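You operate a simulated robot arm through the tools that you are given. There is no shell and no other tool.

You run a simulated robot arm. Do the job below in one go: nothing can be reset, and whatever is moved stays where it is left.

## Task
Tighten lamp bolts 1, 2, 3 in order at 25 Nm and put the driver back. Set down upright: orange driver.
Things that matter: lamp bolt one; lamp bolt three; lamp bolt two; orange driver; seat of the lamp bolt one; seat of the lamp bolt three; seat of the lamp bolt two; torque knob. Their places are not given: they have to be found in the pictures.

The check looks at the end state, three seconds after you hand in, the way a careful person would. Anything else that was tipped, shoved, dropped, spilled or broken makes it a failure.

## Robot
A 6-joint arm with a two-finger parallel gripper, fixed in place. Base frame: the origin is at the foot of the arm, x ahead of it, y to its left, z up; the work surface is at about z = 0.006. Lengths are in m, angles in degrees, forces in N, time in s.
With the tool pointing down near the work surface it reaches from about 0.14 to 0.58 m from the base axis. Its first joint turns from -66.0 to 66.0 degrees. Payload 2.1 kg.
The TCP is the grasp point between the finger pads, 0.03 m short of the fingertips. In the tool frame z runs along the fingers and y along their closing line. Largest opening 0.094 m; finger width 0.028, thickness 0.01; the body of the gripper, 0.05 by 0.096 m, starts 0.055 m behind the TCP.
Orientation is that of the tool frame in the base frame, as a unit quaternion [x, y, z, w]. With the fingers straight down and closing along the base's y, the tool's x points along the base's -x, its y along +y and its z along -z.

## Interface
- The arm moves only by the tool jog_arm. Its argument "deltas" is a list of rows, each a list of 7 numbers: the shift along the tool's x, y, z in units of 500 mm (1.0 is 500 mm), then the turn, a rotation vector about the tool's x, y, z in units of 45 degrees (1.0 is 45 degrees), then the opening in per cent of the stroke, from 0 (shut) to 100 (fully open). In form: [[dx, dy, dz, wx, wy, wz, grip], ...]. A call has 1 to 20 rows; each row is the pose to reach, as a shift and turn from the pose commanded when the call began, along the tool's axes at that moment. A call with a number of a shift or a turn outside -1 to 1 is refused whole. Rows are played at 5 a second. More than 0.05 m and 8.6 degrees between two rows, or a gripper value outside its range, and nothing of the call is played. Where a pose cannot be reached the arm comes as near as it can. A force on the tool above 40 N (or 10 N above the force at the start of the call, whichever is more), or a blocked arm, ends the call early, and 0.2 s more pass. Each finger travels about 0.072 m/s and halts on what it meets, pressing with about 27 N; the grip force reading is that of the motor and also rises with nothing between the fingers. The clock runs only during rows and for 0.2 s after the last one: add rows that repeat a pose to give the fingers time. The reply holds the time, the measured pose of the TCP, the force on the tool along the base axes, the opening and the grip force, in the units named above and with some noise, with the torque about the TCP (base axes, N m) and any sound that the robot's microphone picked up.
- Cameras (640 x 400 px; columns grow to the right, rows downward): "scene" is fixed at [0.0672, -0.3831, 0.4858]; the picture's right is [0.65, -0.76, 0.00], its down [-0.44, -0.38, -0.82] and it looks along [0.62, 0.53, -0.58] (base axes); focal length 256 px, centre (320, 200). "wrist" rides on the gripper at [0.076, 0.014, -0.103] in the tool frame; the picture's right is [-0.18, 0.98, 0.00], its down [-0.75, -0.14, -0.64] and it looks along [-0.63, -0.12, 0.77] (tool axes); focal length 243 px, centre (320, 200).
- grab_frame(camera): a new picture of that camera. It takes no simulated time.
- probe_pixels(camera, pixels): for up to 12 pixels [column, row] of the newest picture of that camera ("zoom" is the newest enlarged one), the place [x, y, z] in the base frame of the surface seen there, good to about 0.002 m. It takes no simulated time.
- enlarge(camera, box): a new picture of the part [left, top, right, bottom] of that camera's present view, enlarged. It takes no simulated time.
- sign_off(): hands the job in; it is judged then, once.

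Unless the task says otherwise, let go and move clear before handing in.

The tools are called after "Emit:" as a command line: name --pt "numbers of a row" for each row, then --argument value for the rest, lists and objects as JSON in quotes. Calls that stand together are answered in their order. jog_arm: Moves the arm, as the interface text tells. Its arguments: {"type":"object","properties":{"deltas":{"type":"array","items":{"type":"array","items":{"type":"number"}}}},"required":["deltas"]} The other tools are called the same way: grab_frame (camera) takes a picture; probe_pixels (camera, pixels) gives the place of the surface under pixels of a picture; enlarge (camera, box) takes an enlarged picture of a part of a camera's view; sign_off () hands the job in.

At the start:

```text
time: 0.0
eef_pos: [0.2282, -0.1425, 0.3378]
orientation: [0.0, 1.0, 0.0, -0.001]
contact_force: [0.0, -0.1, 0.0]
wrist_torque: [0.01, -0.01, 0.0]
grip_width: 0.0937
grasp_force: 0.2
```

scene: 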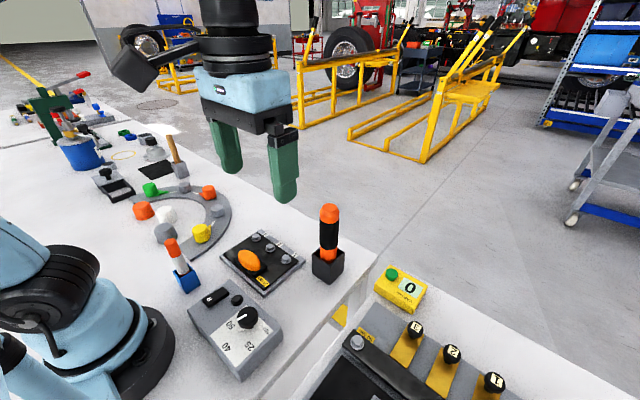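
wrist: 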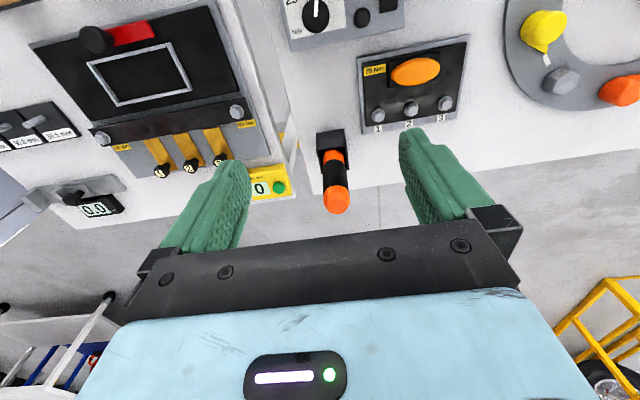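

The scene picture shows an orange/black driver standing in a black holder near (328,245), a lamp plate with three bolts near (255,260), and a torque box with a knob near (247,318). I'll enlarge these areas to see details.

Emit:
enlarge --camera "scene" --box '[180, 190, 380, 390]'

Emit:
enlarge --camera "wrist" --box '[270, 0, 480, 220]'

```text
2.00 times, centred on (280, 290) of scene
```

zoom: 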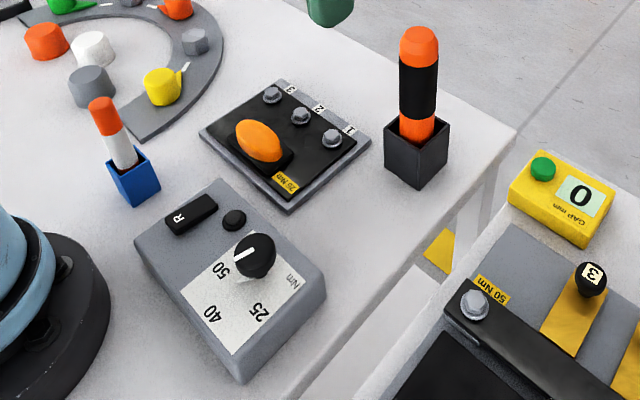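

```text
1.82 times, centred on (375, 110) of wrist
```

zoom: 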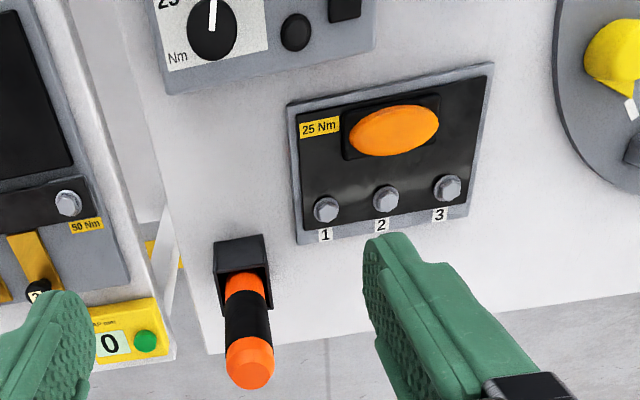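

The lamp plate label says 25 Nm with bolts 1, 2, 3, and the knob pointer seems to be near 50. I'll probe the main places and take a closer look at the torque box.

Emit:
enlarge --camera "scene" --box '[180, 270, 300, 390]'

Emit:
probe_pixels --camera "scene" --pixels '[[329, 207], [329, 235], [328, 252], [247, 317], [256, 237], [270, 248], [286, 258], [240, 310], [328, 278], [300, 280], [215, 298], [237, 299]]'

Emit:
probe_pixels --camera "wrist" --pixels '[[378, 114], [410, 109], [445, 103], [336, 200], [334, 165], [330, 135], [316, 12], [410, 70], [378, 126], [300, 60], [332, 185], [460, 150]]'

```text
3.33 times, centred on (240, 330) of scene
```

zoom: 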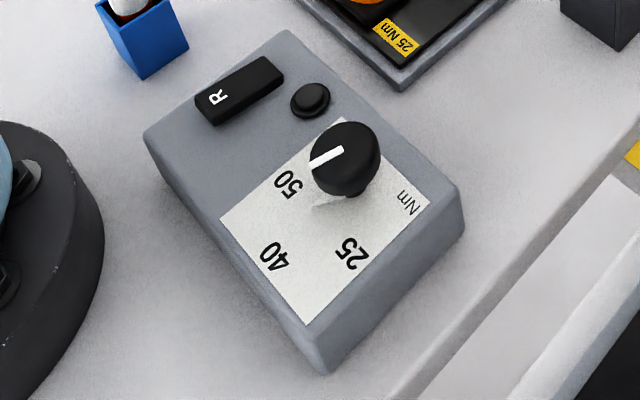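

```text
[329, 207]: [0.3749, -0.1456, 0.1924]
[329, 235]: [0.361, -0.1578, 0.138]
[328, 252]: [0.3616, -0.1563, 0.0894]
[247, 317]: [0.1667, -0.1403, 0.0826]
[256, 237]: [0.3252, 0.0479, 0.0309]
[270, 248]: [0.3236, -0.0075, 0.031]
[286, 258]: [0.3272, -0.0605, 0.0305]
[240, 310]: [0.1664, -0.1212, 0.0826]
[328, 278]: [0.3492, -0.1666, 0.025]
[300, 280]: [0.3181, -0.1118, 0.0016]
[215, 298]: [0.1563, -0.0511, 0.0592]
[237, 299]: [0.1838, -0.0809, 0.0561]
```

```text
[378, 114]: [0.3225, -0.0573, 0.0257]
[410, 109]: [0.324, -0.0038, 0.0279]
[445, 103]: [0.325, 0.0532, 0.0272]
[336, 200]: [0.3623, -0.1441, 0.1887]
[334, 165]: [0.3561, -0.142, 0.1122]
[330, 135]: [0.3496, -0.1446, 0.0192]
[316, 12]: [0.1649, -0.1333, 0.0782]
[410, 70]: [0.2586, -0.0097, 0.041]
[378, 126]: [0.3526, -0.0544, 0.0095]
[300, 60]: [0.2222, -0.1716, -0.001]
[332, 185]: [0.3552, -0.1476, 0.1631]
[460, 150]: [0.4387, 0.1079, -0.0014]
```

The knob's white pointer at zoom (328,158) faces the "50"; "25" is at zoom (350,253). I'll probe the dial labels and knob outline to get the geometry.

Emit:
probe_pixels --camera "zoom" --pixels '[[288, 185], [273, 256], [350, 253], [407, 203], [315, 162], [342, 150], [322, 145], [372, 150], [352, 190], [310, 97], [240, 90], [347, 135]]'

Emit:
probe_pixels --camera "zoom" --pixels '[[320, 365], [150, 135], [287, 38], [455, 200], [322, 345], [220, 110], [265, 72], [310, 115], [335, 178], [372, 175], [360, 128], [378, 165]]'

```text
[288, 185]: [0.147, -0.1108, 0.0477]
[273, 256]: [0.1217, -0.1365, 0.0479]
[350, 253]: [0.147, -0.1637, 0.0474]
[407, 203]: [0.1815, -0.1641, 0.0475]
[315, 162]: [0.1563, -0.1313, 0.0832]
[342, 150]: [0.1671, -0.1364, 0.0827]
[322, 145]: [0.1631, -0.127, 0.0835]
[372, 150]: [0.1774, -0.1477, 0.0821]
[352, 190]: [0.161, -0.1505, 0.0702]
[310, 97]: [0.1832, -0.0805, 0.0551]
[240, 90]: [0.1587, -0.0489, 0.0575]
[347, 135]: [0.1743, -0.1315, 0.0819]
```

```text
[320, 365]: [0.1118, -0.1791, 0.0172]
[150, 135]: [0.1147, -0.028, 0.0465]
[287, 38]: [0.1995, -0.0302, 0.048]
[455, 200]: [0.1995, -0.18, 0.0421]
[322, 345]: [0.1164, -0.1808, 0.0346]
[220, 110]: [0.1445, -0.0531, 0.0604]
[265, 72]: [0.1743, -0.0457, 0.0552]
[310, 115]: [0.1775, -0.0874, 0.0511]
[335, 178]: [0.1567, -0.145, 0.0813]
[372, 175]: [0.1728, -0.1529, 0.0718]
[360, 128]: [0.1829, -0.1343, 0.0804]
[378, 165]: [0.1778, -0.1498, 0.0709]
```

The dial lies around (0.167,-0.137), with labels 50 toward +y, 40 toward −x, and 25 toward −y, but the pointer is hard to judge from this angle. I'll move the wrist camera above the torque box for a better look.

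Emit:
jog_arm --pt "0.04 0.0 0.02 0 0 0 100" --pt "0.08 0.0 0.04 0 0 0 100" --pt "0.12 0.0 0.06 0 0 0 100" --pt "0.12 0.0 0.06 0 0 0 100"

Emit:
grab_frame --camera "wrist"

Emit:
enlarge --camera "wrist" --box '[240, 10, 440, 135]'

```text
time: 1.0
eef_pos: [0.17, -0.1432, 0.3075]
orientation: [-0.001, 1.0, 0.0, 0.0]
contact_force: [0.7, -0.4, 0.2]
wrist_torque: [0.01, 0.01, -0.01]
grip_width: 0.094
grasp_force: 0.0
```

```text
taken
```

wrist: 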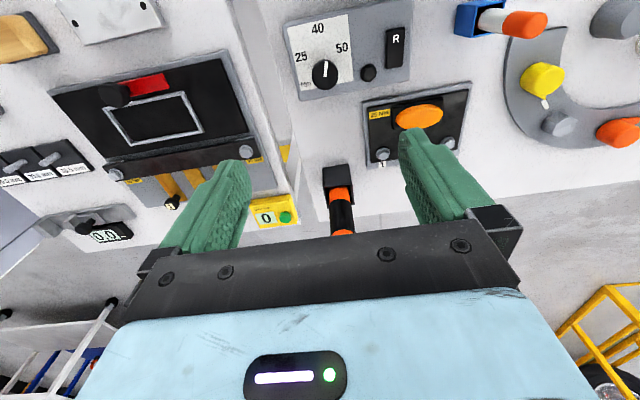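

```text
3.20 times, centred on (340, 72) of wrist
```

zoom: 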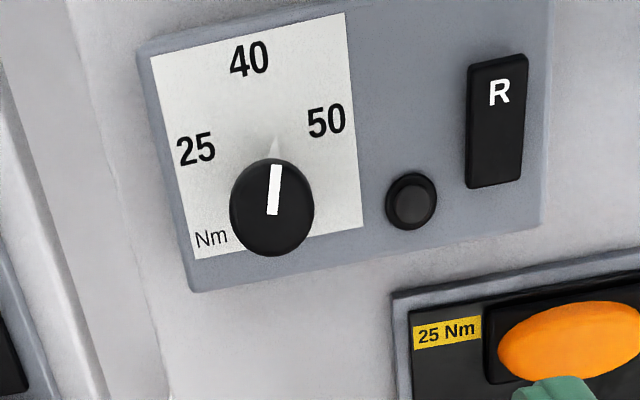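

The pointer on the knob, at zoom (273,185), sits between 40 and 50, not at 25, so it has to be turned. I'll probe the pointer, knob edges, rocker and button in this view.

Emit:
probe_pixels --camera "zoom" --pixels '[[277, 168], [272, 212], [272, 205], [276, 146], [234, 205], [310, 205], [272, 245], [196, 150], [249, 60], [326, 121], [411, 200], [272, 175]]'

Emit:
probe_pixels --camera "zoom" --pixels '[[483, 68], [515, 65], [483, 110], [513, 110], [483, 150], [515, 145], [483, 178], [512, 175], [540, 140], [450, 130], [498, 130], [498, 95]]'

Emit:
enlarge --camera "wrist" --box '[300, 20, 420, 95]'

```text
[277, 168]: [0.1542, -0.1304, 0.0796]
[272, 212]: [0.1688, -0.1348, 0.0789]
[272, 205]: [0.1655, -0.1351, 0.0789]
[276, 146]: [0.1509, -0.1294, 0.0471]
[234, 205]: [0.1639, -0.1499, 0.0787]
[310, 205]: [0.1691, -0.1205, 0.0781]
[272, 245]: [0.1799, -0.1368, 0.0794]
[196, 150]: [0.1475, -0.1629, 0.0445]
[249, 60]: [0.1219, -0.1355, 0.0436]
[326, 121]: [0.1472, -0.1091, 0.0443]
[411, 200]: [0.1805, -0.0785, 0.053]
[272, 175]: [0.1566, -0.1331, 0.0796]
```

```text
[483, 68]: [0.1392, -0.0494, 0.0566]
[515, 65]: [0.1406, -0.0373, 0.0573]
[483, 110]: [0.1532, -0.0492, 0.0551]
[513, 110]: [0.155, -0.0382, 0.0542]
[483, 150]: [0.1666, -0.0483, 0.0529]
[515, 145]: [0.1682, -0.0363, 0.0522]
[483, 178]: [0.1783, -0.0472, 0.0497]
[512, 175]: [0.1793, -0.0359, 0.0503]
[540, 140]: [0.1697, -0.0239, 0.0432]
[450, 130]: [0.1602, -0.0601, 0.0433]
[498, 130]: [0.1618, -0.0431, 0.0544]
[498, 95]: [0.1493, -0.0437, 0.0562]
```

```text
5.33 times, centred on (360, 58) of wrist
```

zoom: 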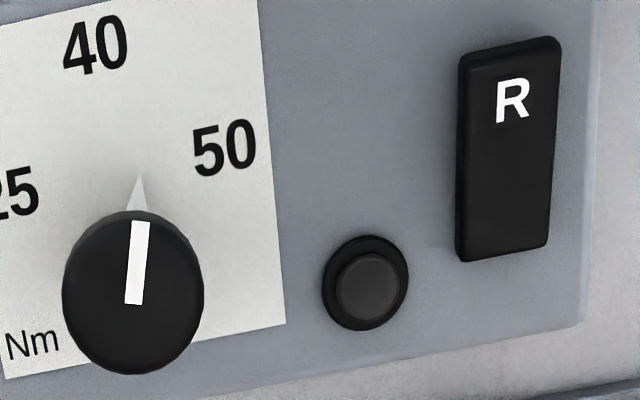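

The pointer points about 20° from "40" toward "50"; "25" lies about 55–60° from "40" on the −y side, so the knob needs about 75–80° counter-clockwise seen from above. I'll pre-turn the gripper about 38° the other way and hover over the knob with the fingers part open.

Emit:
jog_arm --pt "0.001 0.002 0.044 0 0 0.104 90" --pt "0.002 0.004 0.088 0 0 0.208 80" --pt "0.003 0.006 0.132 0 0 0.312 70" --pt "0.004 0.008 0.176 0 0 0.416 65" --pt "0.005 0.01 0.22 0 0 0.52 65" --pt "0.006 0.012 0.264 0 0 0.624 65" --pt "0.006 0.014 0.308 0 0 0.728 65" --pt "0.006 0.014 0.34 0 0 0.833 65" --pt "0.006 0.014 0.34 0 0 0.833 65"

Emit:
grab_frame --camera "wrist"

Emit:
grab_frame --camera "scene"

```text
time: 3.0
eef_pos: [0.1641, -0.1332, 0.1393]
orientation: [0.322, 0.947, 0.0, -0.001]
contact_force: [0.4, 0.1, 0.4]
wrist_torque: [0.01, 0.02, -0.02]
grip_width: 0.061
grasp_force: 0.1
```

```text
taken
```

wrist: 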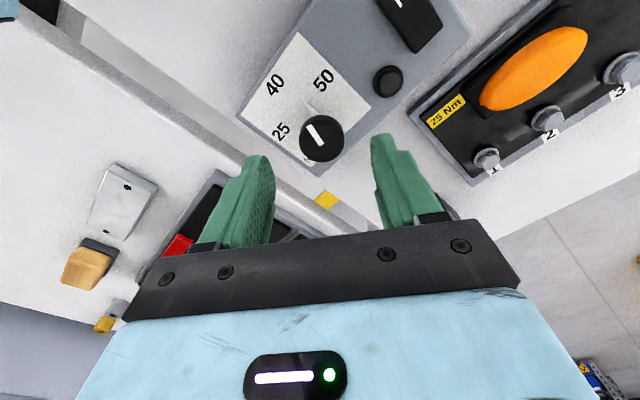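

```text
taken
```

scene: 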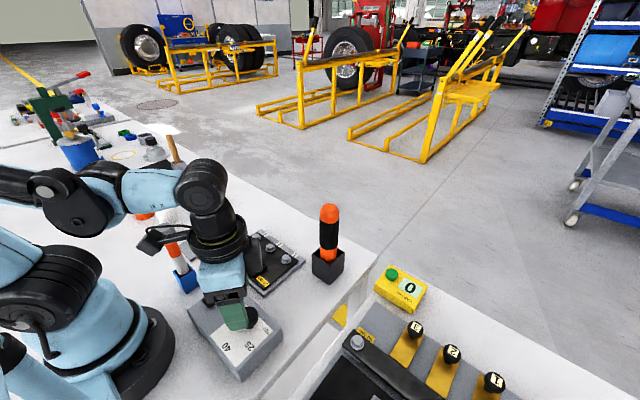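

The gripper hovers above the knob, seen at wrist (321,137). I'll probe the knob's outline here to centre the gripper on it.

Emit:
enlarge --camera "wrist" --box '[240, 30, 400, 190]'

Emit:
probe_pixels --camera "wrist" --pixels '[[303, 137], [340, 137], [321, 118], [321, 157], [321, 137], [312, 128], [324, 142], [310, 112], [308, 148], [334, 125], [308, 125], [334, 150]]'

```text
2.50 times, centred on (320, 110) of wrist
```

zoom: 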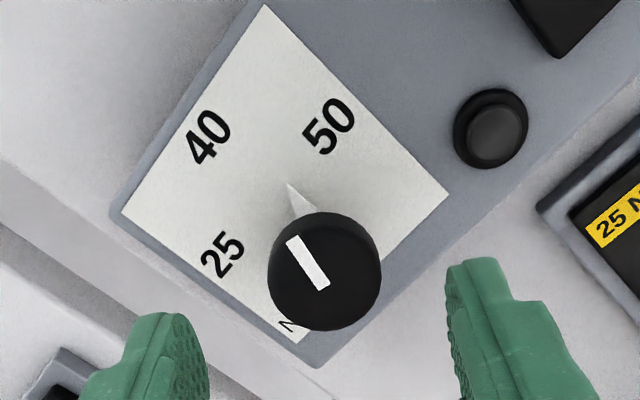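

```text
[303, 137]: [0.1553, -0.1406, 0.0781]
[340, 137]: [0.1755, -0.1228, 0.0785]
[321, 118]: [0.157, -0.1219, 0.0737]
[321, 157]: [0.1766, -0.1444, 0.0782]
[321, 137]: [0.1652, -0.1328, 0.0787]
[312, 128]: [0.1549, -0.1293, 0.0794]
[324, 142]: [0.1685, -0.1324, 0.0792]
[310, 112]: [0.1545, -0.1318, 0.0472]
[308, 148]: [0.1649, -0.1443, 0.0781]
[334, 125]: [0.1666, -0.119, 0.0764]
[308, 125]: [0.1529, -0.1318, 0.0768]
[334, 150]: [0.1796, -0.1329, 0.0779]
```

Computing from the zoom pixel (325,272), the knob is within 2 mm of the tool axis. I'll descend so the fingertips are beside the knob, then close on it.

Emit:
jog_arm --pt "-0.002 0.001 0.03 0 0 0 65" --pt "-0.003 0.001 0.06 0 0 0 65" --pt "-0.003 0.001 0.085 0 0 0 65" --pt "-0.003 0.001 0.106 0 0 0 65" --pt "-0.003 0.001 0.106 0 0 0 65" --pt "-0.003 0.001 0.106 0 0 0 45" --pt "-0.003 0.001 0.106 0 0 0 20" --pt "-0.003 0.001 0.106 0 0 0 20" --pt "-0.003 0.001 0.106 0 0 0 20"

Emit:
grab_frame --camera "wrist"

Emit:
enlarge --camera "scene" --box '[180, 220, 300, 390]'

```text
time: 5.0
eef_pos: [0.1672, -0.1337, 0.0847]
orientation: [0.321, 0.947, 0.002, 0.001]
contact_force: [16.2, 11.7, -13.0]
wrist_torque: [0.2, 0.18, 0.06]
grip_width: 0.0325
grasp_force: 44.9
```

```text
taken
```

wrist: 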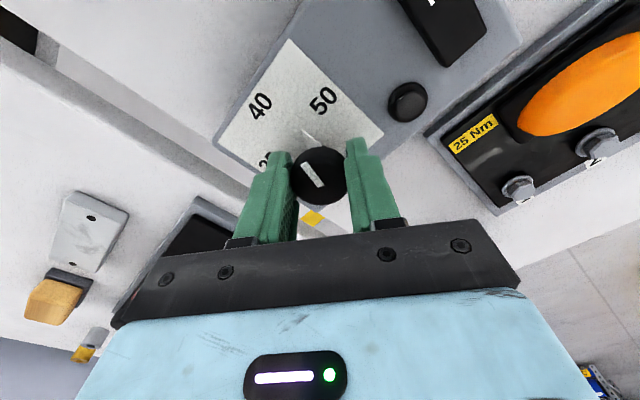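

```text
2.35 times, centred on (240, 305) of scene
```

zoom: 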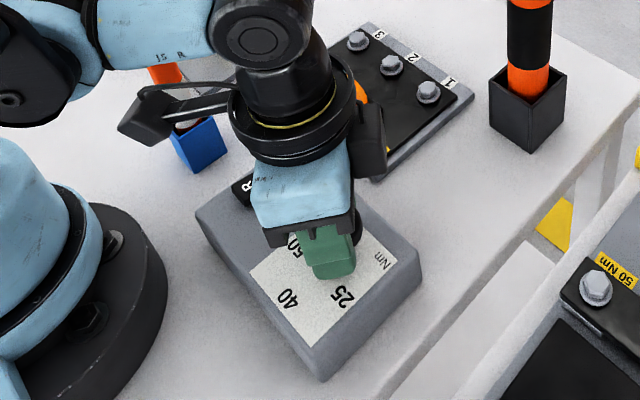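

The fingers hold the knob (32.5 mm), with a side force of about 20 N along the closing line, so the gripper is slightly off-centre. I'll ease 2 mm along tool +y and watch the force.

Emit:
jog_arm --pt "0 0.002 0 0 0 0 20" --pt "0 0.004 0 0 0 0 20" --pt "0 0.004 0 0 0 0 20"

```text
time: 5.8
eef_pos: [0.167, -0.1334, 0.0855]
orientation: [0.321, 0.947, -0.003, -0.001]
contact_force: [-1.9, -4.3, -16.0]
wrist_torque: [-0.09, -0.29, 0.02]
grip_width: 0.0325
grasp_force: 45.4
```

The side force dropped to about 5 N, so the gripper is now centred. I'll turn the tool about its z by about −38°, which moves the pointer toward 25.

Emit:
jog_arm --pt "0 0 0 0 0 -0.12 20" --pt "0 0 0 0 0 -0.24 20" --pt "0 0 0 0 0 -0.36 20" --pt "0 0 0 0 0 -0.48 20" --pt "0 0 0 0 0 -0.6 20" --pt "0 0 0 0 0 -0.72 20" --pt "0 0 0 0 0 -0.84 20" --pt "0 0 0 0 0 -0.84 20"

Emit:
grab_frame --camera "wrist"

Emit:
enlarge --camera "wrist" --box '[220, 60, 420, 240]'

```text
time: 6.7
eef_pos: [0.1666, -0.1352, 0.0862]
orientation: [0.168, 0.986, -0.003, -0.002]
contact_force: [-4.1, -0.8, 4.3]
wrist_torque: [0.13, -0.63, -0.03]
grip_width: 0.0324
grasp_force: 45.2
stopped in row 4: the force on the tool passed its limit at 41 N (the readings are from after the stop); the commanded pose is now the measured one
```

```text
taken
```

wrist: 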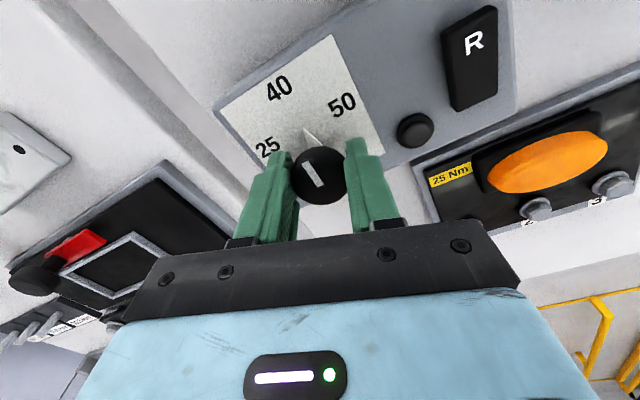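

```text
2.22 times, centred on (320, 150) of wrist
```

zoom: 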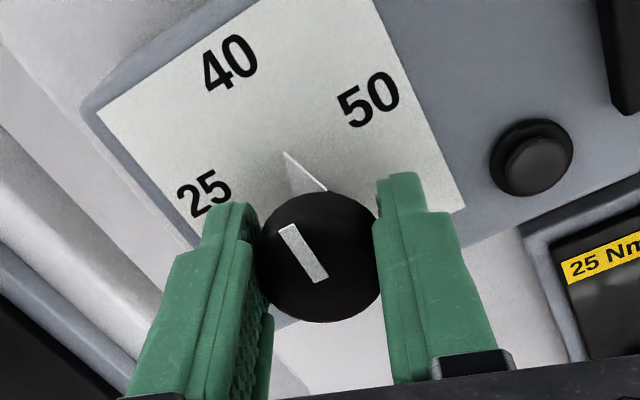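

The knob turns with the gripper (its pointer is now nearly at 40), but the call stopped at 41 N; the readings are calm again. I'll continue in smaller turns and watch how the force builds up.

Emit:
jog_arm --pt "0 0 0 0 0 -0.05 20" --pt "0 0 0 0 0 -0.1 20" --pt "0 0 0 0 0 -0.15 20" --pt "0 0 0 0 0 -0.2 20" --pt "0 0 0 0 0 -0.2 20"

```text
time: 7.9
eef_pos: [0.167, -0.1344, 0.0849]
orientation: [0.09, 0.996, -0.003, -0.002]
contact_force: [2.7, -11.4, -15.9]
wrist_torque: [0.12, -0.13, -0.01]
grip_width: 0.0323
grasp_force: 45.2
```

That turn went fine (about 9°), with a −11 N side force along the closing line. I'll continue, easing 1 mm along tool −y to keep centred.

Emit:
jog_arm --pt "0 -0.001 0 0 0 -0.05 20" --pt "0 -0.002 0 0 0 -0.1 20" --pt "0 -0.002 0 0 0 -0.15 20" --pt "0 -0.002 0 0 0 -0.2 20" --pt "0 -0.002 0 0 0 -0.25 20" --pt "0 -0.002 0 0 0 -0.3 20" --pt "0 -0.002 0 0 0 -0.3 20"

Emit:
enlarge --camera "wrist" --box '[220, 60, 420, 240]'

```text
time: 9.5
eef_pos: [0.1661, -0.136, 0.0847]
orientation: [-0.028, 1.0, -0.003, -0.005]
contact_force: [-4.1, 3.2, 10.9]
wrist_torque: [0.32, -0.75, 0.0]
grip_width: 0.0319
grasp_force: 45.1
```

```text
2.22 times, centred on (320, 150) of wrist
```

zoom: 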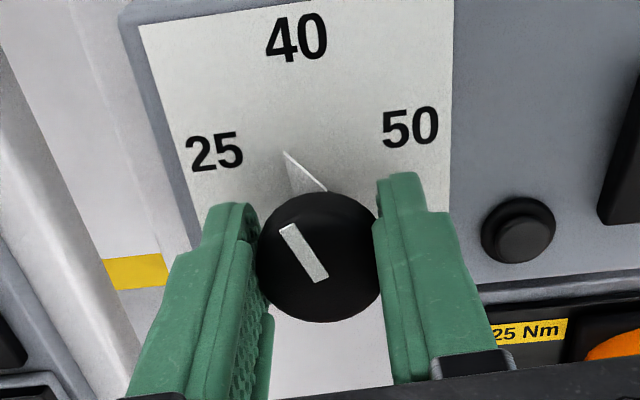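

The gripper has turned the knob about 41°; the pointer (zoom (303,250)) is now between 40 and 25. I'll go on turning.

Emit:
jog_arm --pt "0 0 0 0 0 -0.05 20" --pt "0 0 0 0 0 -0.1 20" --pt "0 0 0 0 0 -0.15 20" --pt "0 0 0 0 0 -0.2 20" --pt "0 0 0 0 0 -0.25 20" --pt "0 0 0 0 0 -0.3 20" --pt "0 0 0 0 0 -0.35 20" --pt "0 0 0 0 0 -0.35 20"

Emit:
enlarge --camera "wrist" --box '[220, 60, 420, 240]'

```text
time: 11.3
eef_pos: [0.1667, -0.1355, 0.0859]
orientation: [-0.163, 0.987, -0.004, -0.003]
contact_force: [10.2, -21.1, -31.1]
wrist_torque: [0.26, -0.05, -0.07]
grip_width: 0.032
grasp_force: 45.0
```

```text
2.22 times, centred on (320, 150) of wrist
```

zoom: 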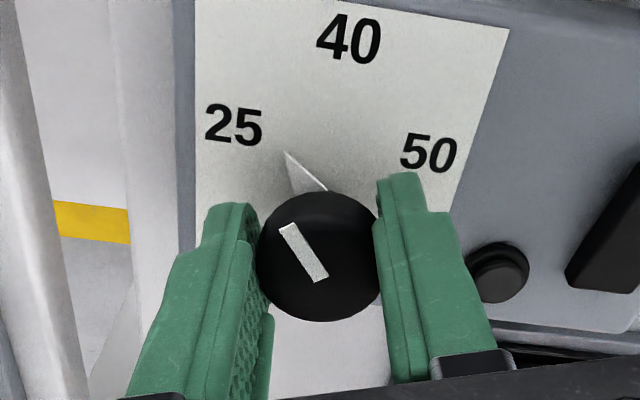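

The knob is about 56° round now, with a side force of about 23 N along the closing line and −31 N in z. I'll relieve by shifting 2 mm along tool −y and 1 mm down, then turn the last ~19°.

Emit:
jog_arm --pt "0 -0.002 0.001 0 0 0 20" --pt "0 -0.004 0.002 0 0 0 20" --pt "0 -0.004 0.002 0 0 0 20"

```text
time: 12.1
eef_pos: [0.1672, -0.1371, 0.0858]
orientation: [-0.164, 0.986, 0.001, -0.003]
contact_force: [-6.1, 12.3, 42.7]
wrist_torque: [-0.1, 0.16, 0.05]
grip_width: 0.032
grasp_force: 45.5
```

The z force swung to +43 N, so 1 mm down was too much; the grip is stiff. I'll back off half of both shifts.

Emit:
jog_arm --pt "0 0.0008 -0.0006 0 0 0 20" --pt "0 0.0015 -0.0012 0 0 0 20" --pt "0 0.0015 -0.0012 0 0 0 20"

```text
time: 12.5
eef_pos: [0.1668, -0.1363, 0.0839]
orientation: [-0.164, 0.987, 0.0, -0.005]
contact_force: [-3.4, 0.6, 9.2]
wrist_torque: [-0.12, -0.76, -0.01]
grip_width: 0.032
grasp_force: 45.2
stopped in row 1: the force on the tool passed its limit at 58 N (the readings are from after the stop); the commanded pose is now the measured one
```

The stop re-zeroed the command to the measured pose and the forces are now small (≈9 N). I'll do the remaining turn in small steps.

Emit:
jog_arm --pt "0 0 0 0 0 -0.05 20" --pt "0 0 0 0 0 -0.1 20" --pt "0 0 0 0 0 -0.15 20" --pt "0 0 0 0 0 -0.2 20" --pt "0 0 0 0 0 -0.2 20"

Emit:
enlarge --camera "wrist" --box '[220, 60, 420, 240]'

```text
time: 13.7
eef_pos: [0.167, -0.1376, 0.0845]
orientation: [-0.242, 0.97, 0.001, -0.004]
contact_force: [-6.8, -9.1, 11.3]
wrist_torque: [-0.55, -0.05, 0.0]
grip_width: 0.0319
grasp_force: 45.5
```

```text
2.22 times, centred on (320, 150) of wrist
```

zoom: 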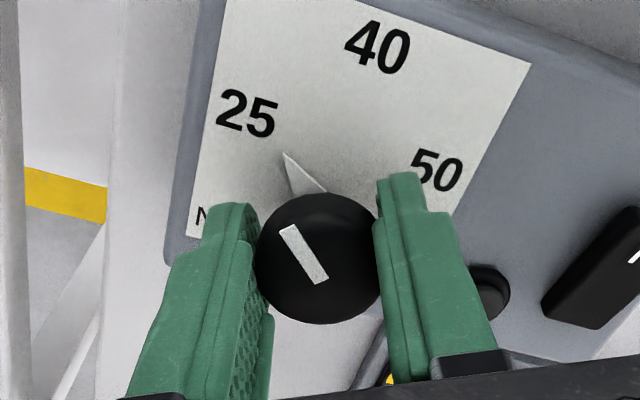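

The pointer at zoom (303,252) with its skirt tip at (285,155) is getting close to the 25 direction. One more turn of about 11°.

Emit:
jog_arm --pt "0 0 0 0 0 -0.05 20" --pt "0 0 0 0 0 -0.1 20" --pt "0 0 0 0 0 -0.15 20" --pt "0 0 0 0 0 -0.2 20" --pt "0 0 0 0 0 -0.25 20" --pt "0 0 0 0 0 -0.25 20"

Emit:
enlarge --camera "wrist" --box '[220, 60, 420, 240]'

```text
time: 14.6
eef_pos: [0.1671, -0.1368, 0.0845]
orientation: [-0.293, 0.956, 0.002, -0.005]
contact_force: [-0.7, 1.5, 7.5]
wrist_torque: [-0.12, -0.24, -1.16]
grip_width: 0.0322
grasp_force: 44.9
stopped in row 4: the force on the tool passed its limit at 44 N (the readings are from after the stop); the commanded pose is now the measured one
```

```text
2.22 times, centred on (320, 150) of wrist
```

zoom: 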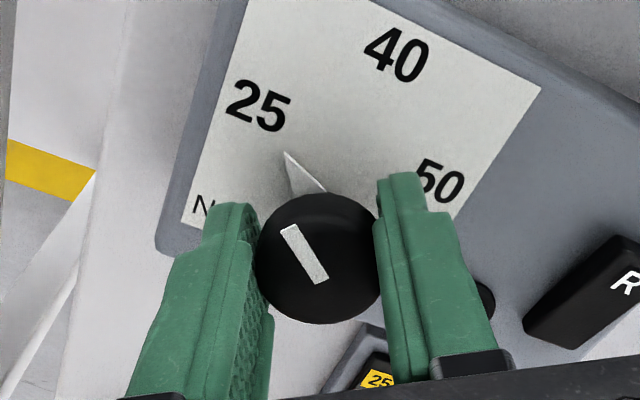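

The knob has turned about 72° and the torque about z shows −1.16 Nm, which may be the end stop at 25. I'll let go, rise and look at where the pointer stands.

Emit:
jog_arm --pt "0 0 0 0 0 0 30" --pt "0 0 0 0 0 0 45" --pt "0 0 0 0 0 0 60" --pt "0 0 0 0 0 0 65" --pt "0 0 -0.05 0 0 0 65" --pt "0 0 -0.1 0 0 0 65" --pt "0 0 -0.17 0 0 0 65" --pt "0 0 -0.24 0 0 0 65" --pt "0 0 -0.24 0 0 0 65"

Emit:
enlarge --camera "wrist" --box '[220, 20, 420, 200]'

```text
time: 16.6
eef_pos: [0.1668, -0.1387, 0.2053]
orientation: [-0.296, 0.955, 0.002, -0.003]
contact_force: [-0.3, 0.0, 0.0]
wrist_torque: [-0.01, -0.06, 0.04]
grip_width: 0.0613
grasp_force: 0.1
```

```text
2.22 times, centred on (320, 110) of wrist
```

zoom: 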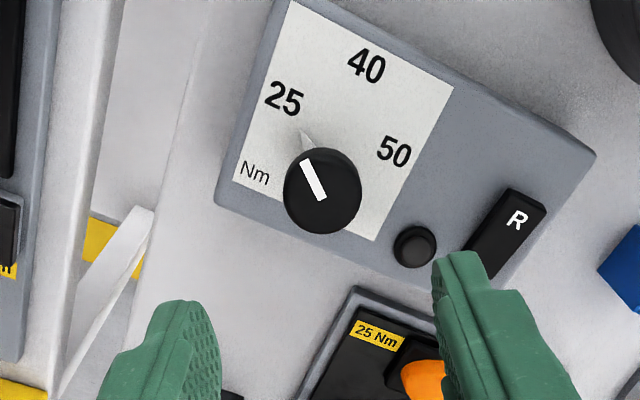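

The pointer line at zoom (313,182) and its skirt tip at (303,135) now lean toward 25. I'll probe them to work out the angle.

Emit:
probe_pixels --camera "zoom" --pixels '[[321, 196], [306, 166], [304, 136], [285, 185], [360, 185], [322, 150], [322, 232], [284, 98], [367, 65], [394, 150], [318, 187], [309, 172]]'

Emit:
enlarge --camera "wrist" --box '[270, 40, 370, 130]'

```text
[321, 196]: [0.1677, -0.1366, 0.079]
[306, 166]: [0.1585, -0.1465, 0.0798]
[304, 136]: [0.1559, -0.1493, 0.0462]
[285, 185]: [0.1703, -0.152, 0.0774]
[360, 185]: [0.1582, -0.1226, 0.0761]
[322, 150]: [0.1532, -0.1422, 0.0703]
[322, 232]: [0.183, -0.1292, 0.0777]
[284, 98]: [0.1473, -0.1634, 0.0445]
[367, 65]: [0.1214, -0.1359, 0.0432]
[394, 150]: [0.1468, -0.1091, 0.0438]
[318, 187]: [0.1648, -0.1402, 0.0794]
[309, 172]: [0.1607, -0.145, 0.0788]
```

```text
4.44 times, centred on (320, 85) of wrist
```

zoom: 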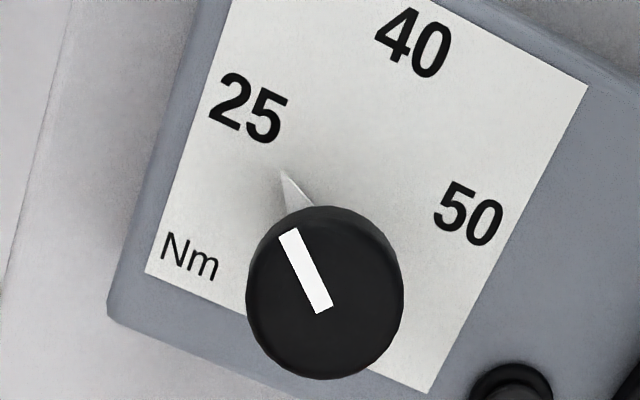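

The computed pointer direction is about 48–53° from "40", and the "25" label sits at about 54°, so the pointer is on or just short of 25, perhaps at a stop. I'll re-grip and try a few more degrees to check.

Emit:
jog_arm --pt "0 0.002 0.07 0 0 0 65" --pt "0 0.003 0.14 0 0 0 65" --pt "0 0.003 0.2 0 0 0 65" --pt "0 0.003 0.241 0 0 0 65" --pt "0 0.003 0.241 0 0 0 65" --pt "0 0.003 0.241 0 0 0 45" --pt "0 0.003 0.241 0 0 0 20" --pt "0 0.003 0.241 0 0 0 20" --pt "0 0.003 0.241 0 0 0 20"

Emit:
enlarge --camera "wrist" --box '[220, 60, 420, 240]'

```text
time: 18.6
eef_pos: [0.1654, -0.1386, 0.0843]
orientation: [-0.294, 0.956, 0.0, -0.003]
contact_force: [15.5, -11.6, -2.6]
wrist_torque: [-0.01, 0.08, -0.15]
grip_width: 0.0329
grasp_force: 11.8
```

```text
2.22 times, centred on (320, 150) of wrist
```

zoom: 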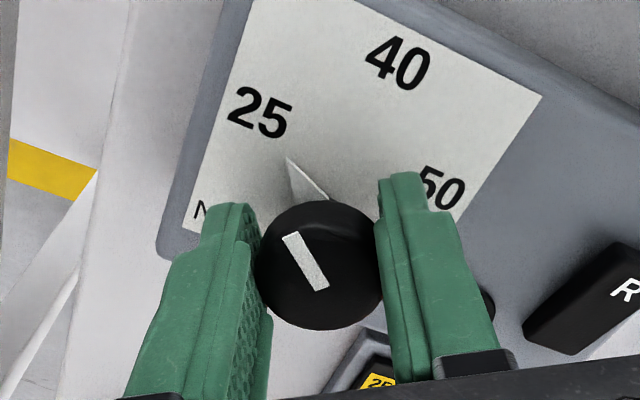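

The knob is gripped again with about −18 N along the closing line. I'll ease 1 mm along tool −y, and then turn up to about 5°.

Emit:
jog_arm --pt "0 -0.0012 0 0 0 0 20" --pt "0 -0.002 0 0 0 -0.03 20" --pt "0 -0.002 0 0 0 -0.06 20" --pt "0 -0.002 0 0 0 -0.09 20" --pt "0 -0.002 0 0 0 -0.12 20" --pt "0 -0.002 0 0 0 -0.12 20"

Emit:
enlarge --camera "wrist" --box '[220, 60, 420, 240]'

```text
time: 20.0
eef_pos: [0.1667, -0.1368, 0.0846]
orientation: [-0.34, 0.941, -0.001, -0.003]
contact_force: [5.8, -24.7, -3.2]
wrist_torque: [-0.3, -0.2, -0.83]
grip_width: 0.0331
grasp_force: 44.7
```

```text
2.22 times, centred on (320, 150) of wrist
```

zoom: 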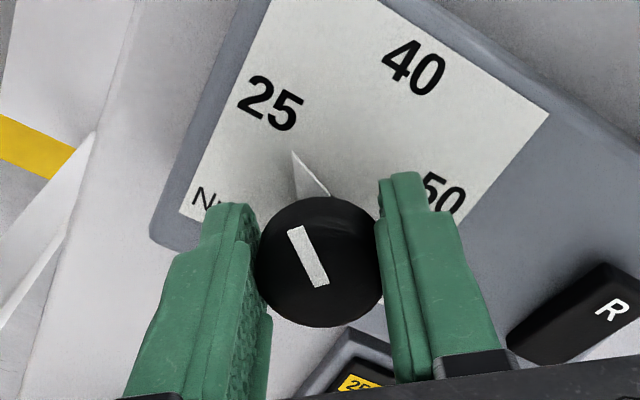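

The pointer slipped in the fingers (the tool turned 5.6° but the knob stayed, with torque −0.83 Nm), so the knob is at its end stop at 25. I'll let go, rise and straighten the gripper.

Emit:
jog_arm --pt "0 0 0 0 0 0 30" --pt "0 0 0 0 0 0 45" --pt "0 0 0 0 0 0 60" --pt "0 0 0 0 0 0 65" --pt "0 0 -0.05 0 0 0 65" --pt "0 0 -0.1 0 0 0 65" --pt "0 0 -0.17 0 0 0 65" --pt "0 0 -0.24 0 0 0.08 65" --pt "0 0 -0.3 0 0 0.2 65" --pt "0 0 -0.36 0 0 0.32 65" --pt "0 0 -0.42 0 0 0.44 65" --pt "0 0 -0.46 0 0 0.56 65" --pt "0 0 -0.46 0 0 0.68 70" --pt "0 0 -0.46 0 0 0.8 80" --pt "0 0 -0.46 0 0 0.884 90" --pt "0 0 -0.46 0 0 0.884 100"

Emit:
grab_frame --camera "wrist"

Emit:
enlarge --camera "scene" --box '[180, 220, 380, 390]'

```text
time: 23.4
eef_pos: [0.1674, -0.137, 0.3154]
orientation: [0.001, 1.0, 0.0, -0.004]
contact_force: [0.8, 0.3, 0.0]
wrist_torque: [-0.02, 0.03, 0.01]
grip_width: 0.0939
grasp_force: 0.1
```

```text
taken
```

wrist: 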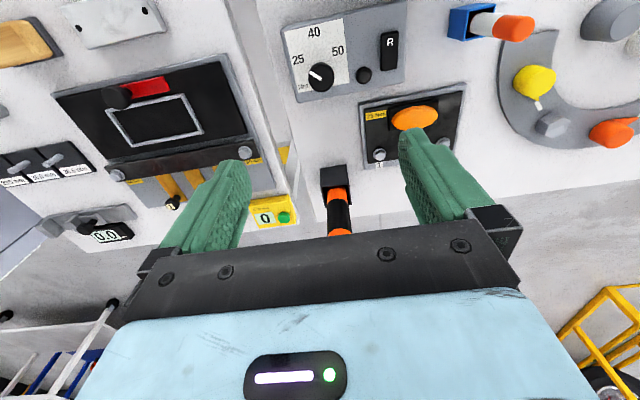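

```text
2.35 times, centred on (280, 305) of scene
```

zoom: 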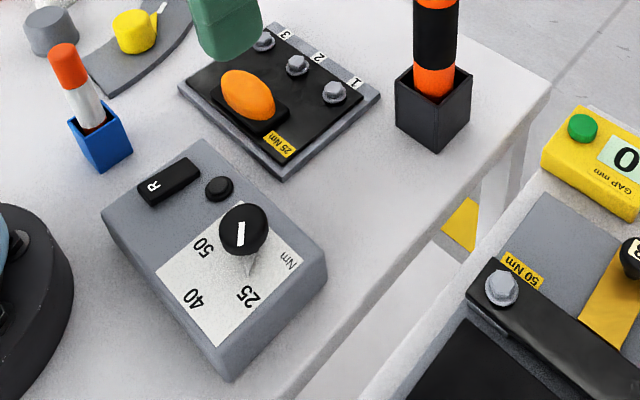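

The scene zoom shows the pointer tip at (250,275) facing the "25" at (245,297), so the knob is set. Now I'll take a closer look at the driver and its holder.

Emit:
enlarge --camera "scene" --box '[280, 190, 380, 290]'

```text
4.00 times, centred on (330, 240) of scene
```

zoom: 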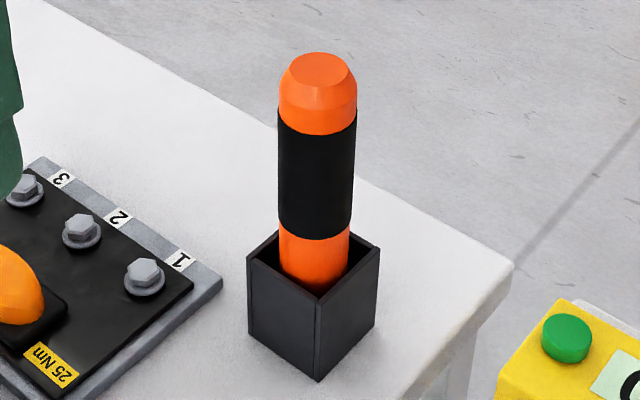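

Emit:
probe_pixels --camera "zoom" --pixels '[[320, 68], [318, 110], [318, 145], [315, 180], [314, 230], [312, 250], [312, 275], [318, 300], [250, 258], [378, 248], [318, 300], [278, 235]]'

Emit:
probe_pixels --camera "zoom" --pixels '[[319, 375], [250, 335], [374, 320], [280, 180], [351, 180], [300, 180], [335, 180], [82, 225], [143, 265], [24, 183], [143, 285], [82, 245]]'

```text
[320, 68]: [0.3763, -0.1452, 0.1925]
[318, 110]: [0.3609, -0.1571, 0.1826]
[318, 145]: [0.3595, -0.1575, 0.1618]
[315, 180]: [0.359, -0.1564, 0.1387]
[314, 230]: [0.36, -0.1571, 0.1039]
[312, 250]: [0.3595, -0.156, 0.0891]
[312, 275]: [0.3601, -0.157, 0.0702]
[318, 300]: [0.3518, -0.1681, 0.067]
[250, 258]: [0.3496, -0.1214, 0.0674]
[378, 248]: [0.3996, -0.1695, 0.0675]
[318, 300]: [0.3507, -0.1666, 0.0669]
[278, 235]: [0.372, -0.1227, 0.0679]
```

```text
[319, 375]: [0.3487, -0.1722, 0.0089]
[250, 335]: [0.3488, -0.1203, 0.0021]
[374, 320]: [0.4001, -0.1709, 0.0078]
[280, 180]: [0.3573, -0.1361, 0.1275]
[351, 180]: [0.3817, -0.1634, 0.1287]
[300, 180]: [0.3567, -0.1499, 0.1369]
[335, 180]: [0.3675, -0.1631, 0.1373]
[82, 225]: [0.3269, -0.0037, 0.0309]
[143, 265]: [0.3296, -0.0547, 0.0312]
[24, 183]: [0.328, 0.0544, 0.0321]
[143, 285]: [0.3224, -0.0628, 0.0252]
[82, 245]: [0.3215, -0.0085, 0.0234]
```

The driver's axis is at about (0.374,−0.146), with a 37 mm diameter and its top at z≈0.193; the holder spans x 0.349–0.400, y −0.171 to −0.120 and its top is at 0.0675. I'll move above the driver with the gripper open.

Emit:
jog_arm --pt "-0.06 -0.003 0.0 0 0 0 100" --pt "-0.12 -0.006 0.0 0 0 0 100" --pt "-0.18 -0.009 0.0 0 0 0 100" --pt "-0.24 -0.012 0.02 0 0 0 100" --pt "-0.3 -0.015 0.05 0 0 0 100" --pt "-0.36 -0.018 0.08 0 0 0 100" --pt "-0.413 -0.018 0.11 0 0 0 100" --pt "-0.413 -0.018 0.11 0 0 0 100"

Emit:
grab_frame --camera "wrist"

Emit:
grab_frame --camera "scene"

```text
time: 25.2
eef_pos: [0.376, -0.1444, 0.2577]
orientation: [0.0, 1.0, 0.001, -0.004]
contact_force: [0.3, -0.2, -0.1]
wrist_torque: [-0.02, 0.01, -0.01]
grip_width: 0.0941
grasp_force: 0.1
```

```text
taken
```

wrist: 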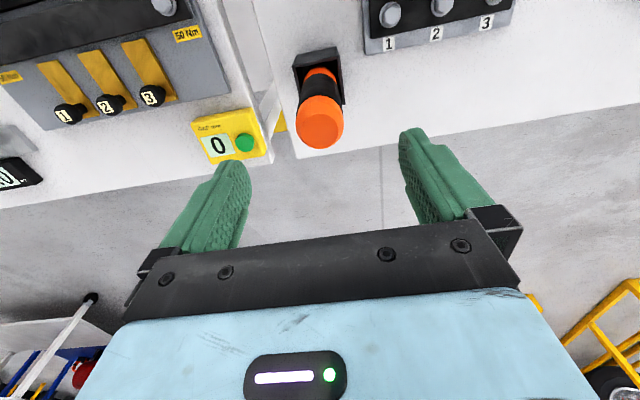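

```text
taken
```

scene: 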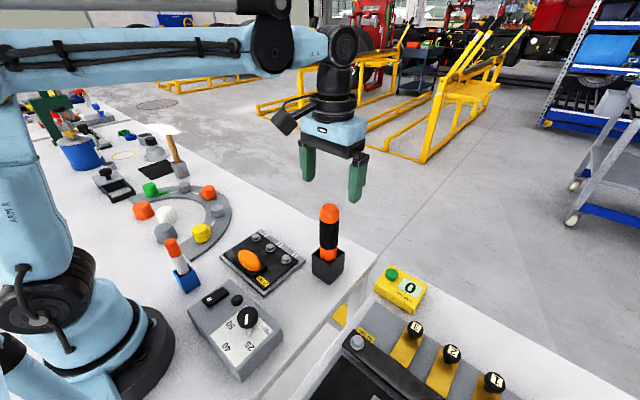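

The driver's top is seen at wrist (320,125), ahead of the gripper's axis. I'll enlarge it to get an accurate centre before descending.

Emit:
enlarge --camera "wrist" --box '[250, 40, 390, 170]'

```text
3.08 times, centred on (320, 105) of wrist
```

zoom: 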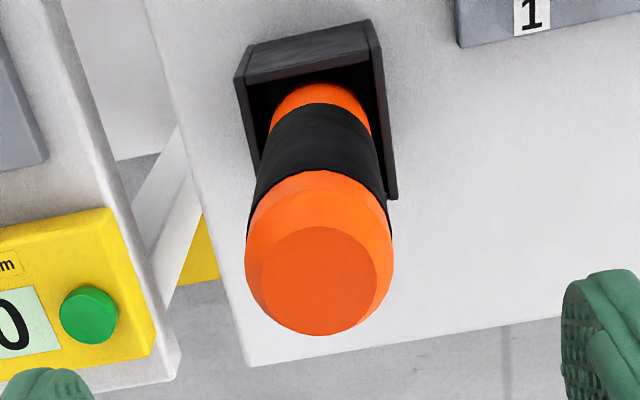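

The top-face centre (zoom (319,280)) puts the driver at about (0.373,−0.145). I'll square up the tiny tool tilt and descend around the handle to TCP z≈0.147, leaving the palm about 9 mm above the driver's top.

Emit:
jog_arm --pt "0.002 -0.001 0.03 0 -0.005 0 100" --pt "0.004 -0.001 0.07 0 -0.009 0 100" --pt "0.004 -0.001 0.11 0 -0.009 0 100" --pt "0.004 -0.001 0.15 0 -0.009 0 100" --pt "0.004 -0.001 0.19 0 -0.009 0 100" --pt "0.004 -0.001 0.22 0 -0.009 0 100" --pt "0.004 -0.001 0.22 0 -0.009 0 100"

Emit:
grab_frame --camera "wrist"

Emit:
enlarge --camera "scene" --box '[270, 130, 390, 290]'

```text
time: 26.8
eef_pos: [0.3719, -0.1456, 0.1467]
orientation: [0.001, 1.0, 0.0, -0.001]
contact_force: [0.4, 1.3, 0.5]
wrist_torque: [-0.01, -0.01, 0.02]
grip_width: 0.0939
grasp_force: 0.0
```

```text
taken
```

wrist: 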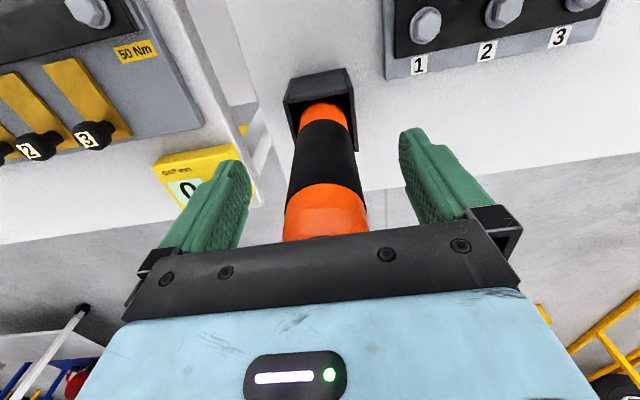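

```text
2.50 times, centred on (330, 210) of scene
```

zoom: 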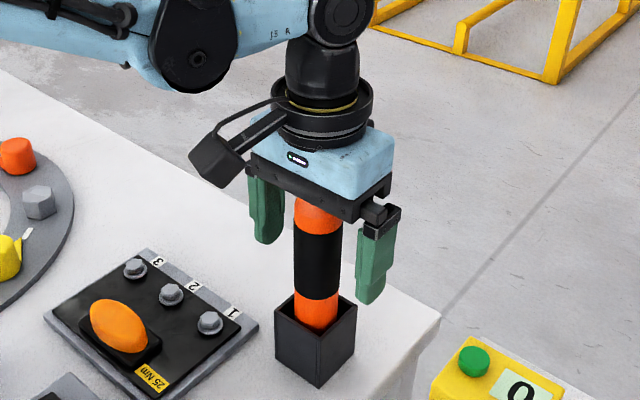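

The handle stands between the fingers. I'll enlarge to check the centring before closing.

Emit:
enlarge --camera "wrist" --box '[240, 60, 410, 250]'

```text
2.11 times, centred on (325, 155) of wrist
```

zoom: 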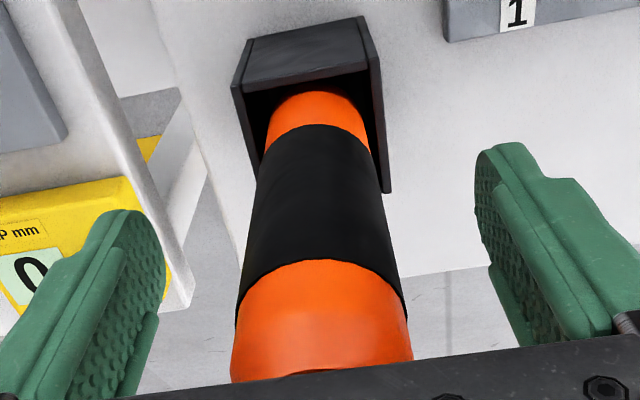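

The handle is centred within a few millimetres (mid column 320 in the zoom). I'll shift 1 mm along +y and close slowly.

Emit:
jog_arm --pt "0 0.0025 0 0 0 0 90" --pt "0 0.0025 0 0 0 0 75" --pt "0 0.0025 0 0 0 0 60" --pt "0 0.0025 0 0 0 0 50" --pt "0 0.0025 0 0 0 0 45" --pt "0 0.0025 0 0 0 0 42" --pt "0 0.0025 0 0 0 0 40" --pt "0 0.0025 0 0 0 0 38" --pt "0 0.0025 0 0 0 0 36"

```text
time: 28.8
eef_pos: [0.3723, -0.1452, 0.1456]
orientation: [0.0, 1.0, 0.0, -0.001]
contact_force: [-0.9, 3.0, 0.9]
wrist_torque: [0.37, -0.04, 0.05]
grip_width: 0.039
grasp_force: 27.2
```

The fingers met the handle at 39 mm with little side force. I'll tighten the grip fully and check.

Emit:
jog_arm --pt "0 0 0 0 0 0 30" --pt "0 0 0 0 0 0 20" --pt "0 0 0 0 0 0 20"

Emit:
enlarge --camera "scene" --box '[270, 130, 390, 290]'

```text
time: 29.6
eef_pos: [0.3714, -0.1457, 0.1461]
orientation: [0.001, 1.0, -0.001, -0.001]
contact_force: [-0.8, 0.9, 0.2]
wrist_torque: [0.2, 0.01, 0.06]
grip_width: 0.0389
grasp_force: 27.2
```

```text
2.50 times, centred on (330, 210) of scene
```

zoom: 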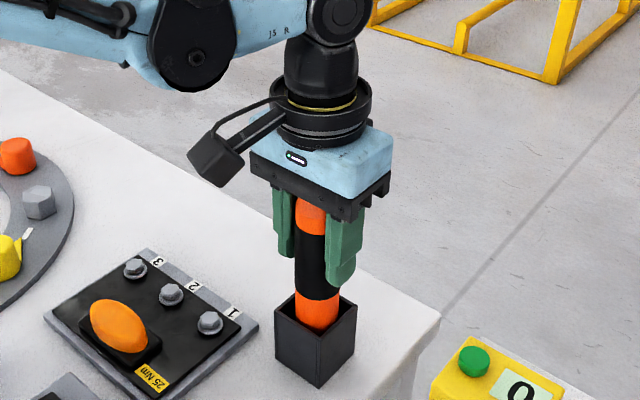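

The grip is firm (27 N, 38.9 mm). I'll lift the driver straight up about 12 cm, slowly at first.

Emit:
jog_arm --pt "0 0 -0.01 0 0 0 20" --pt "0 0 -0.03 0 0 0 20" --pt "0 0 -0.05 0 0 0 20" --pt "0 0 -0.08 0 0 0 20" --pt "0 0 -0.11 0 0 0 20" --pt "0 0 -0.14 0 0 0 20" --pt "0 0 -0.17 0 0 0 20" --pt "0 0 -0.2 0 0 0 20" --pt "0 0 -0.23 0 0 0 20" --pt "0 0 -0.24 0 0 0 20" --pt "0 0 -0.24 0 0 0 20"

Emit:
grab_frame --camera "scene"

Emit:
enlarge --camera "scene" --box '[260, 100, 400, 290]'

Emit:
grab_frame --camera "wrist"

```text
time: 32.0
eef_pos: [0.3724, -0.1461, 0.2659]
orientation: [0.0, 1.0, 0.0, -0.001]
contact_force: [0.4, -0.7, -5.7]
wrist_torque: [0.02, 0.0, -0.02]
grip_width: 0.0389
grasp_force: 27.1
```

```text
taken
```

scene: 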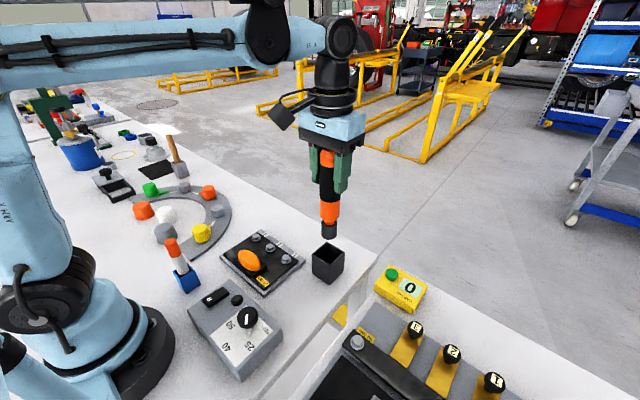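

```text
2.11 times, centred on (330, 195) of scene
```

zoom: 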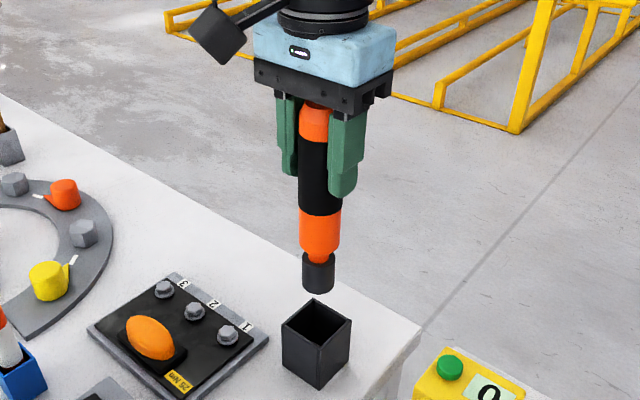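

```text
taken
```

wrist: 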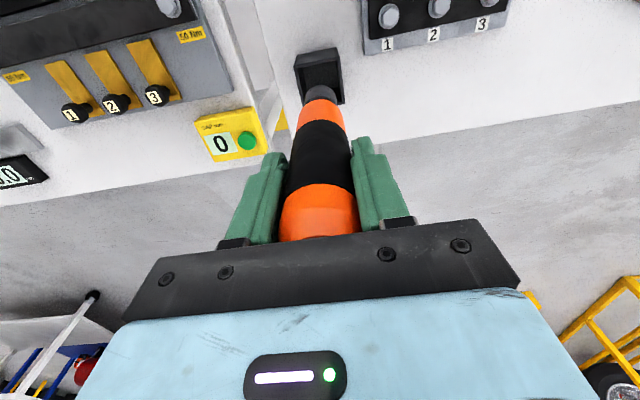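

The driver is lifted (−5.7 N weight) and shows a dark socket at its tip, zoom (318,275). I'll probe the socket and the bolts for alignment.

Emit:
enlarge --camera "scene" --box '[300, 190, 360, 250]'

```text
6.67 times, centred on (330, 220) of scene
```

zoom: 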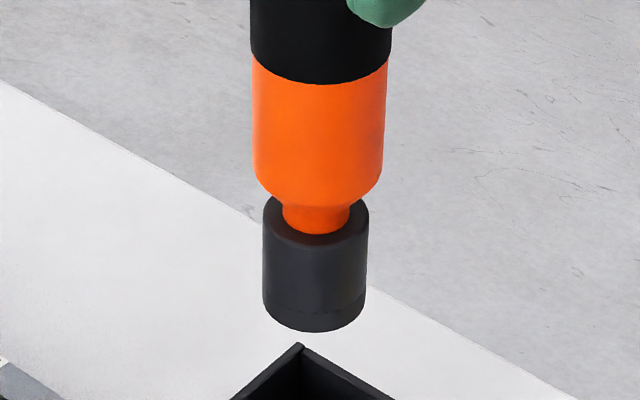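

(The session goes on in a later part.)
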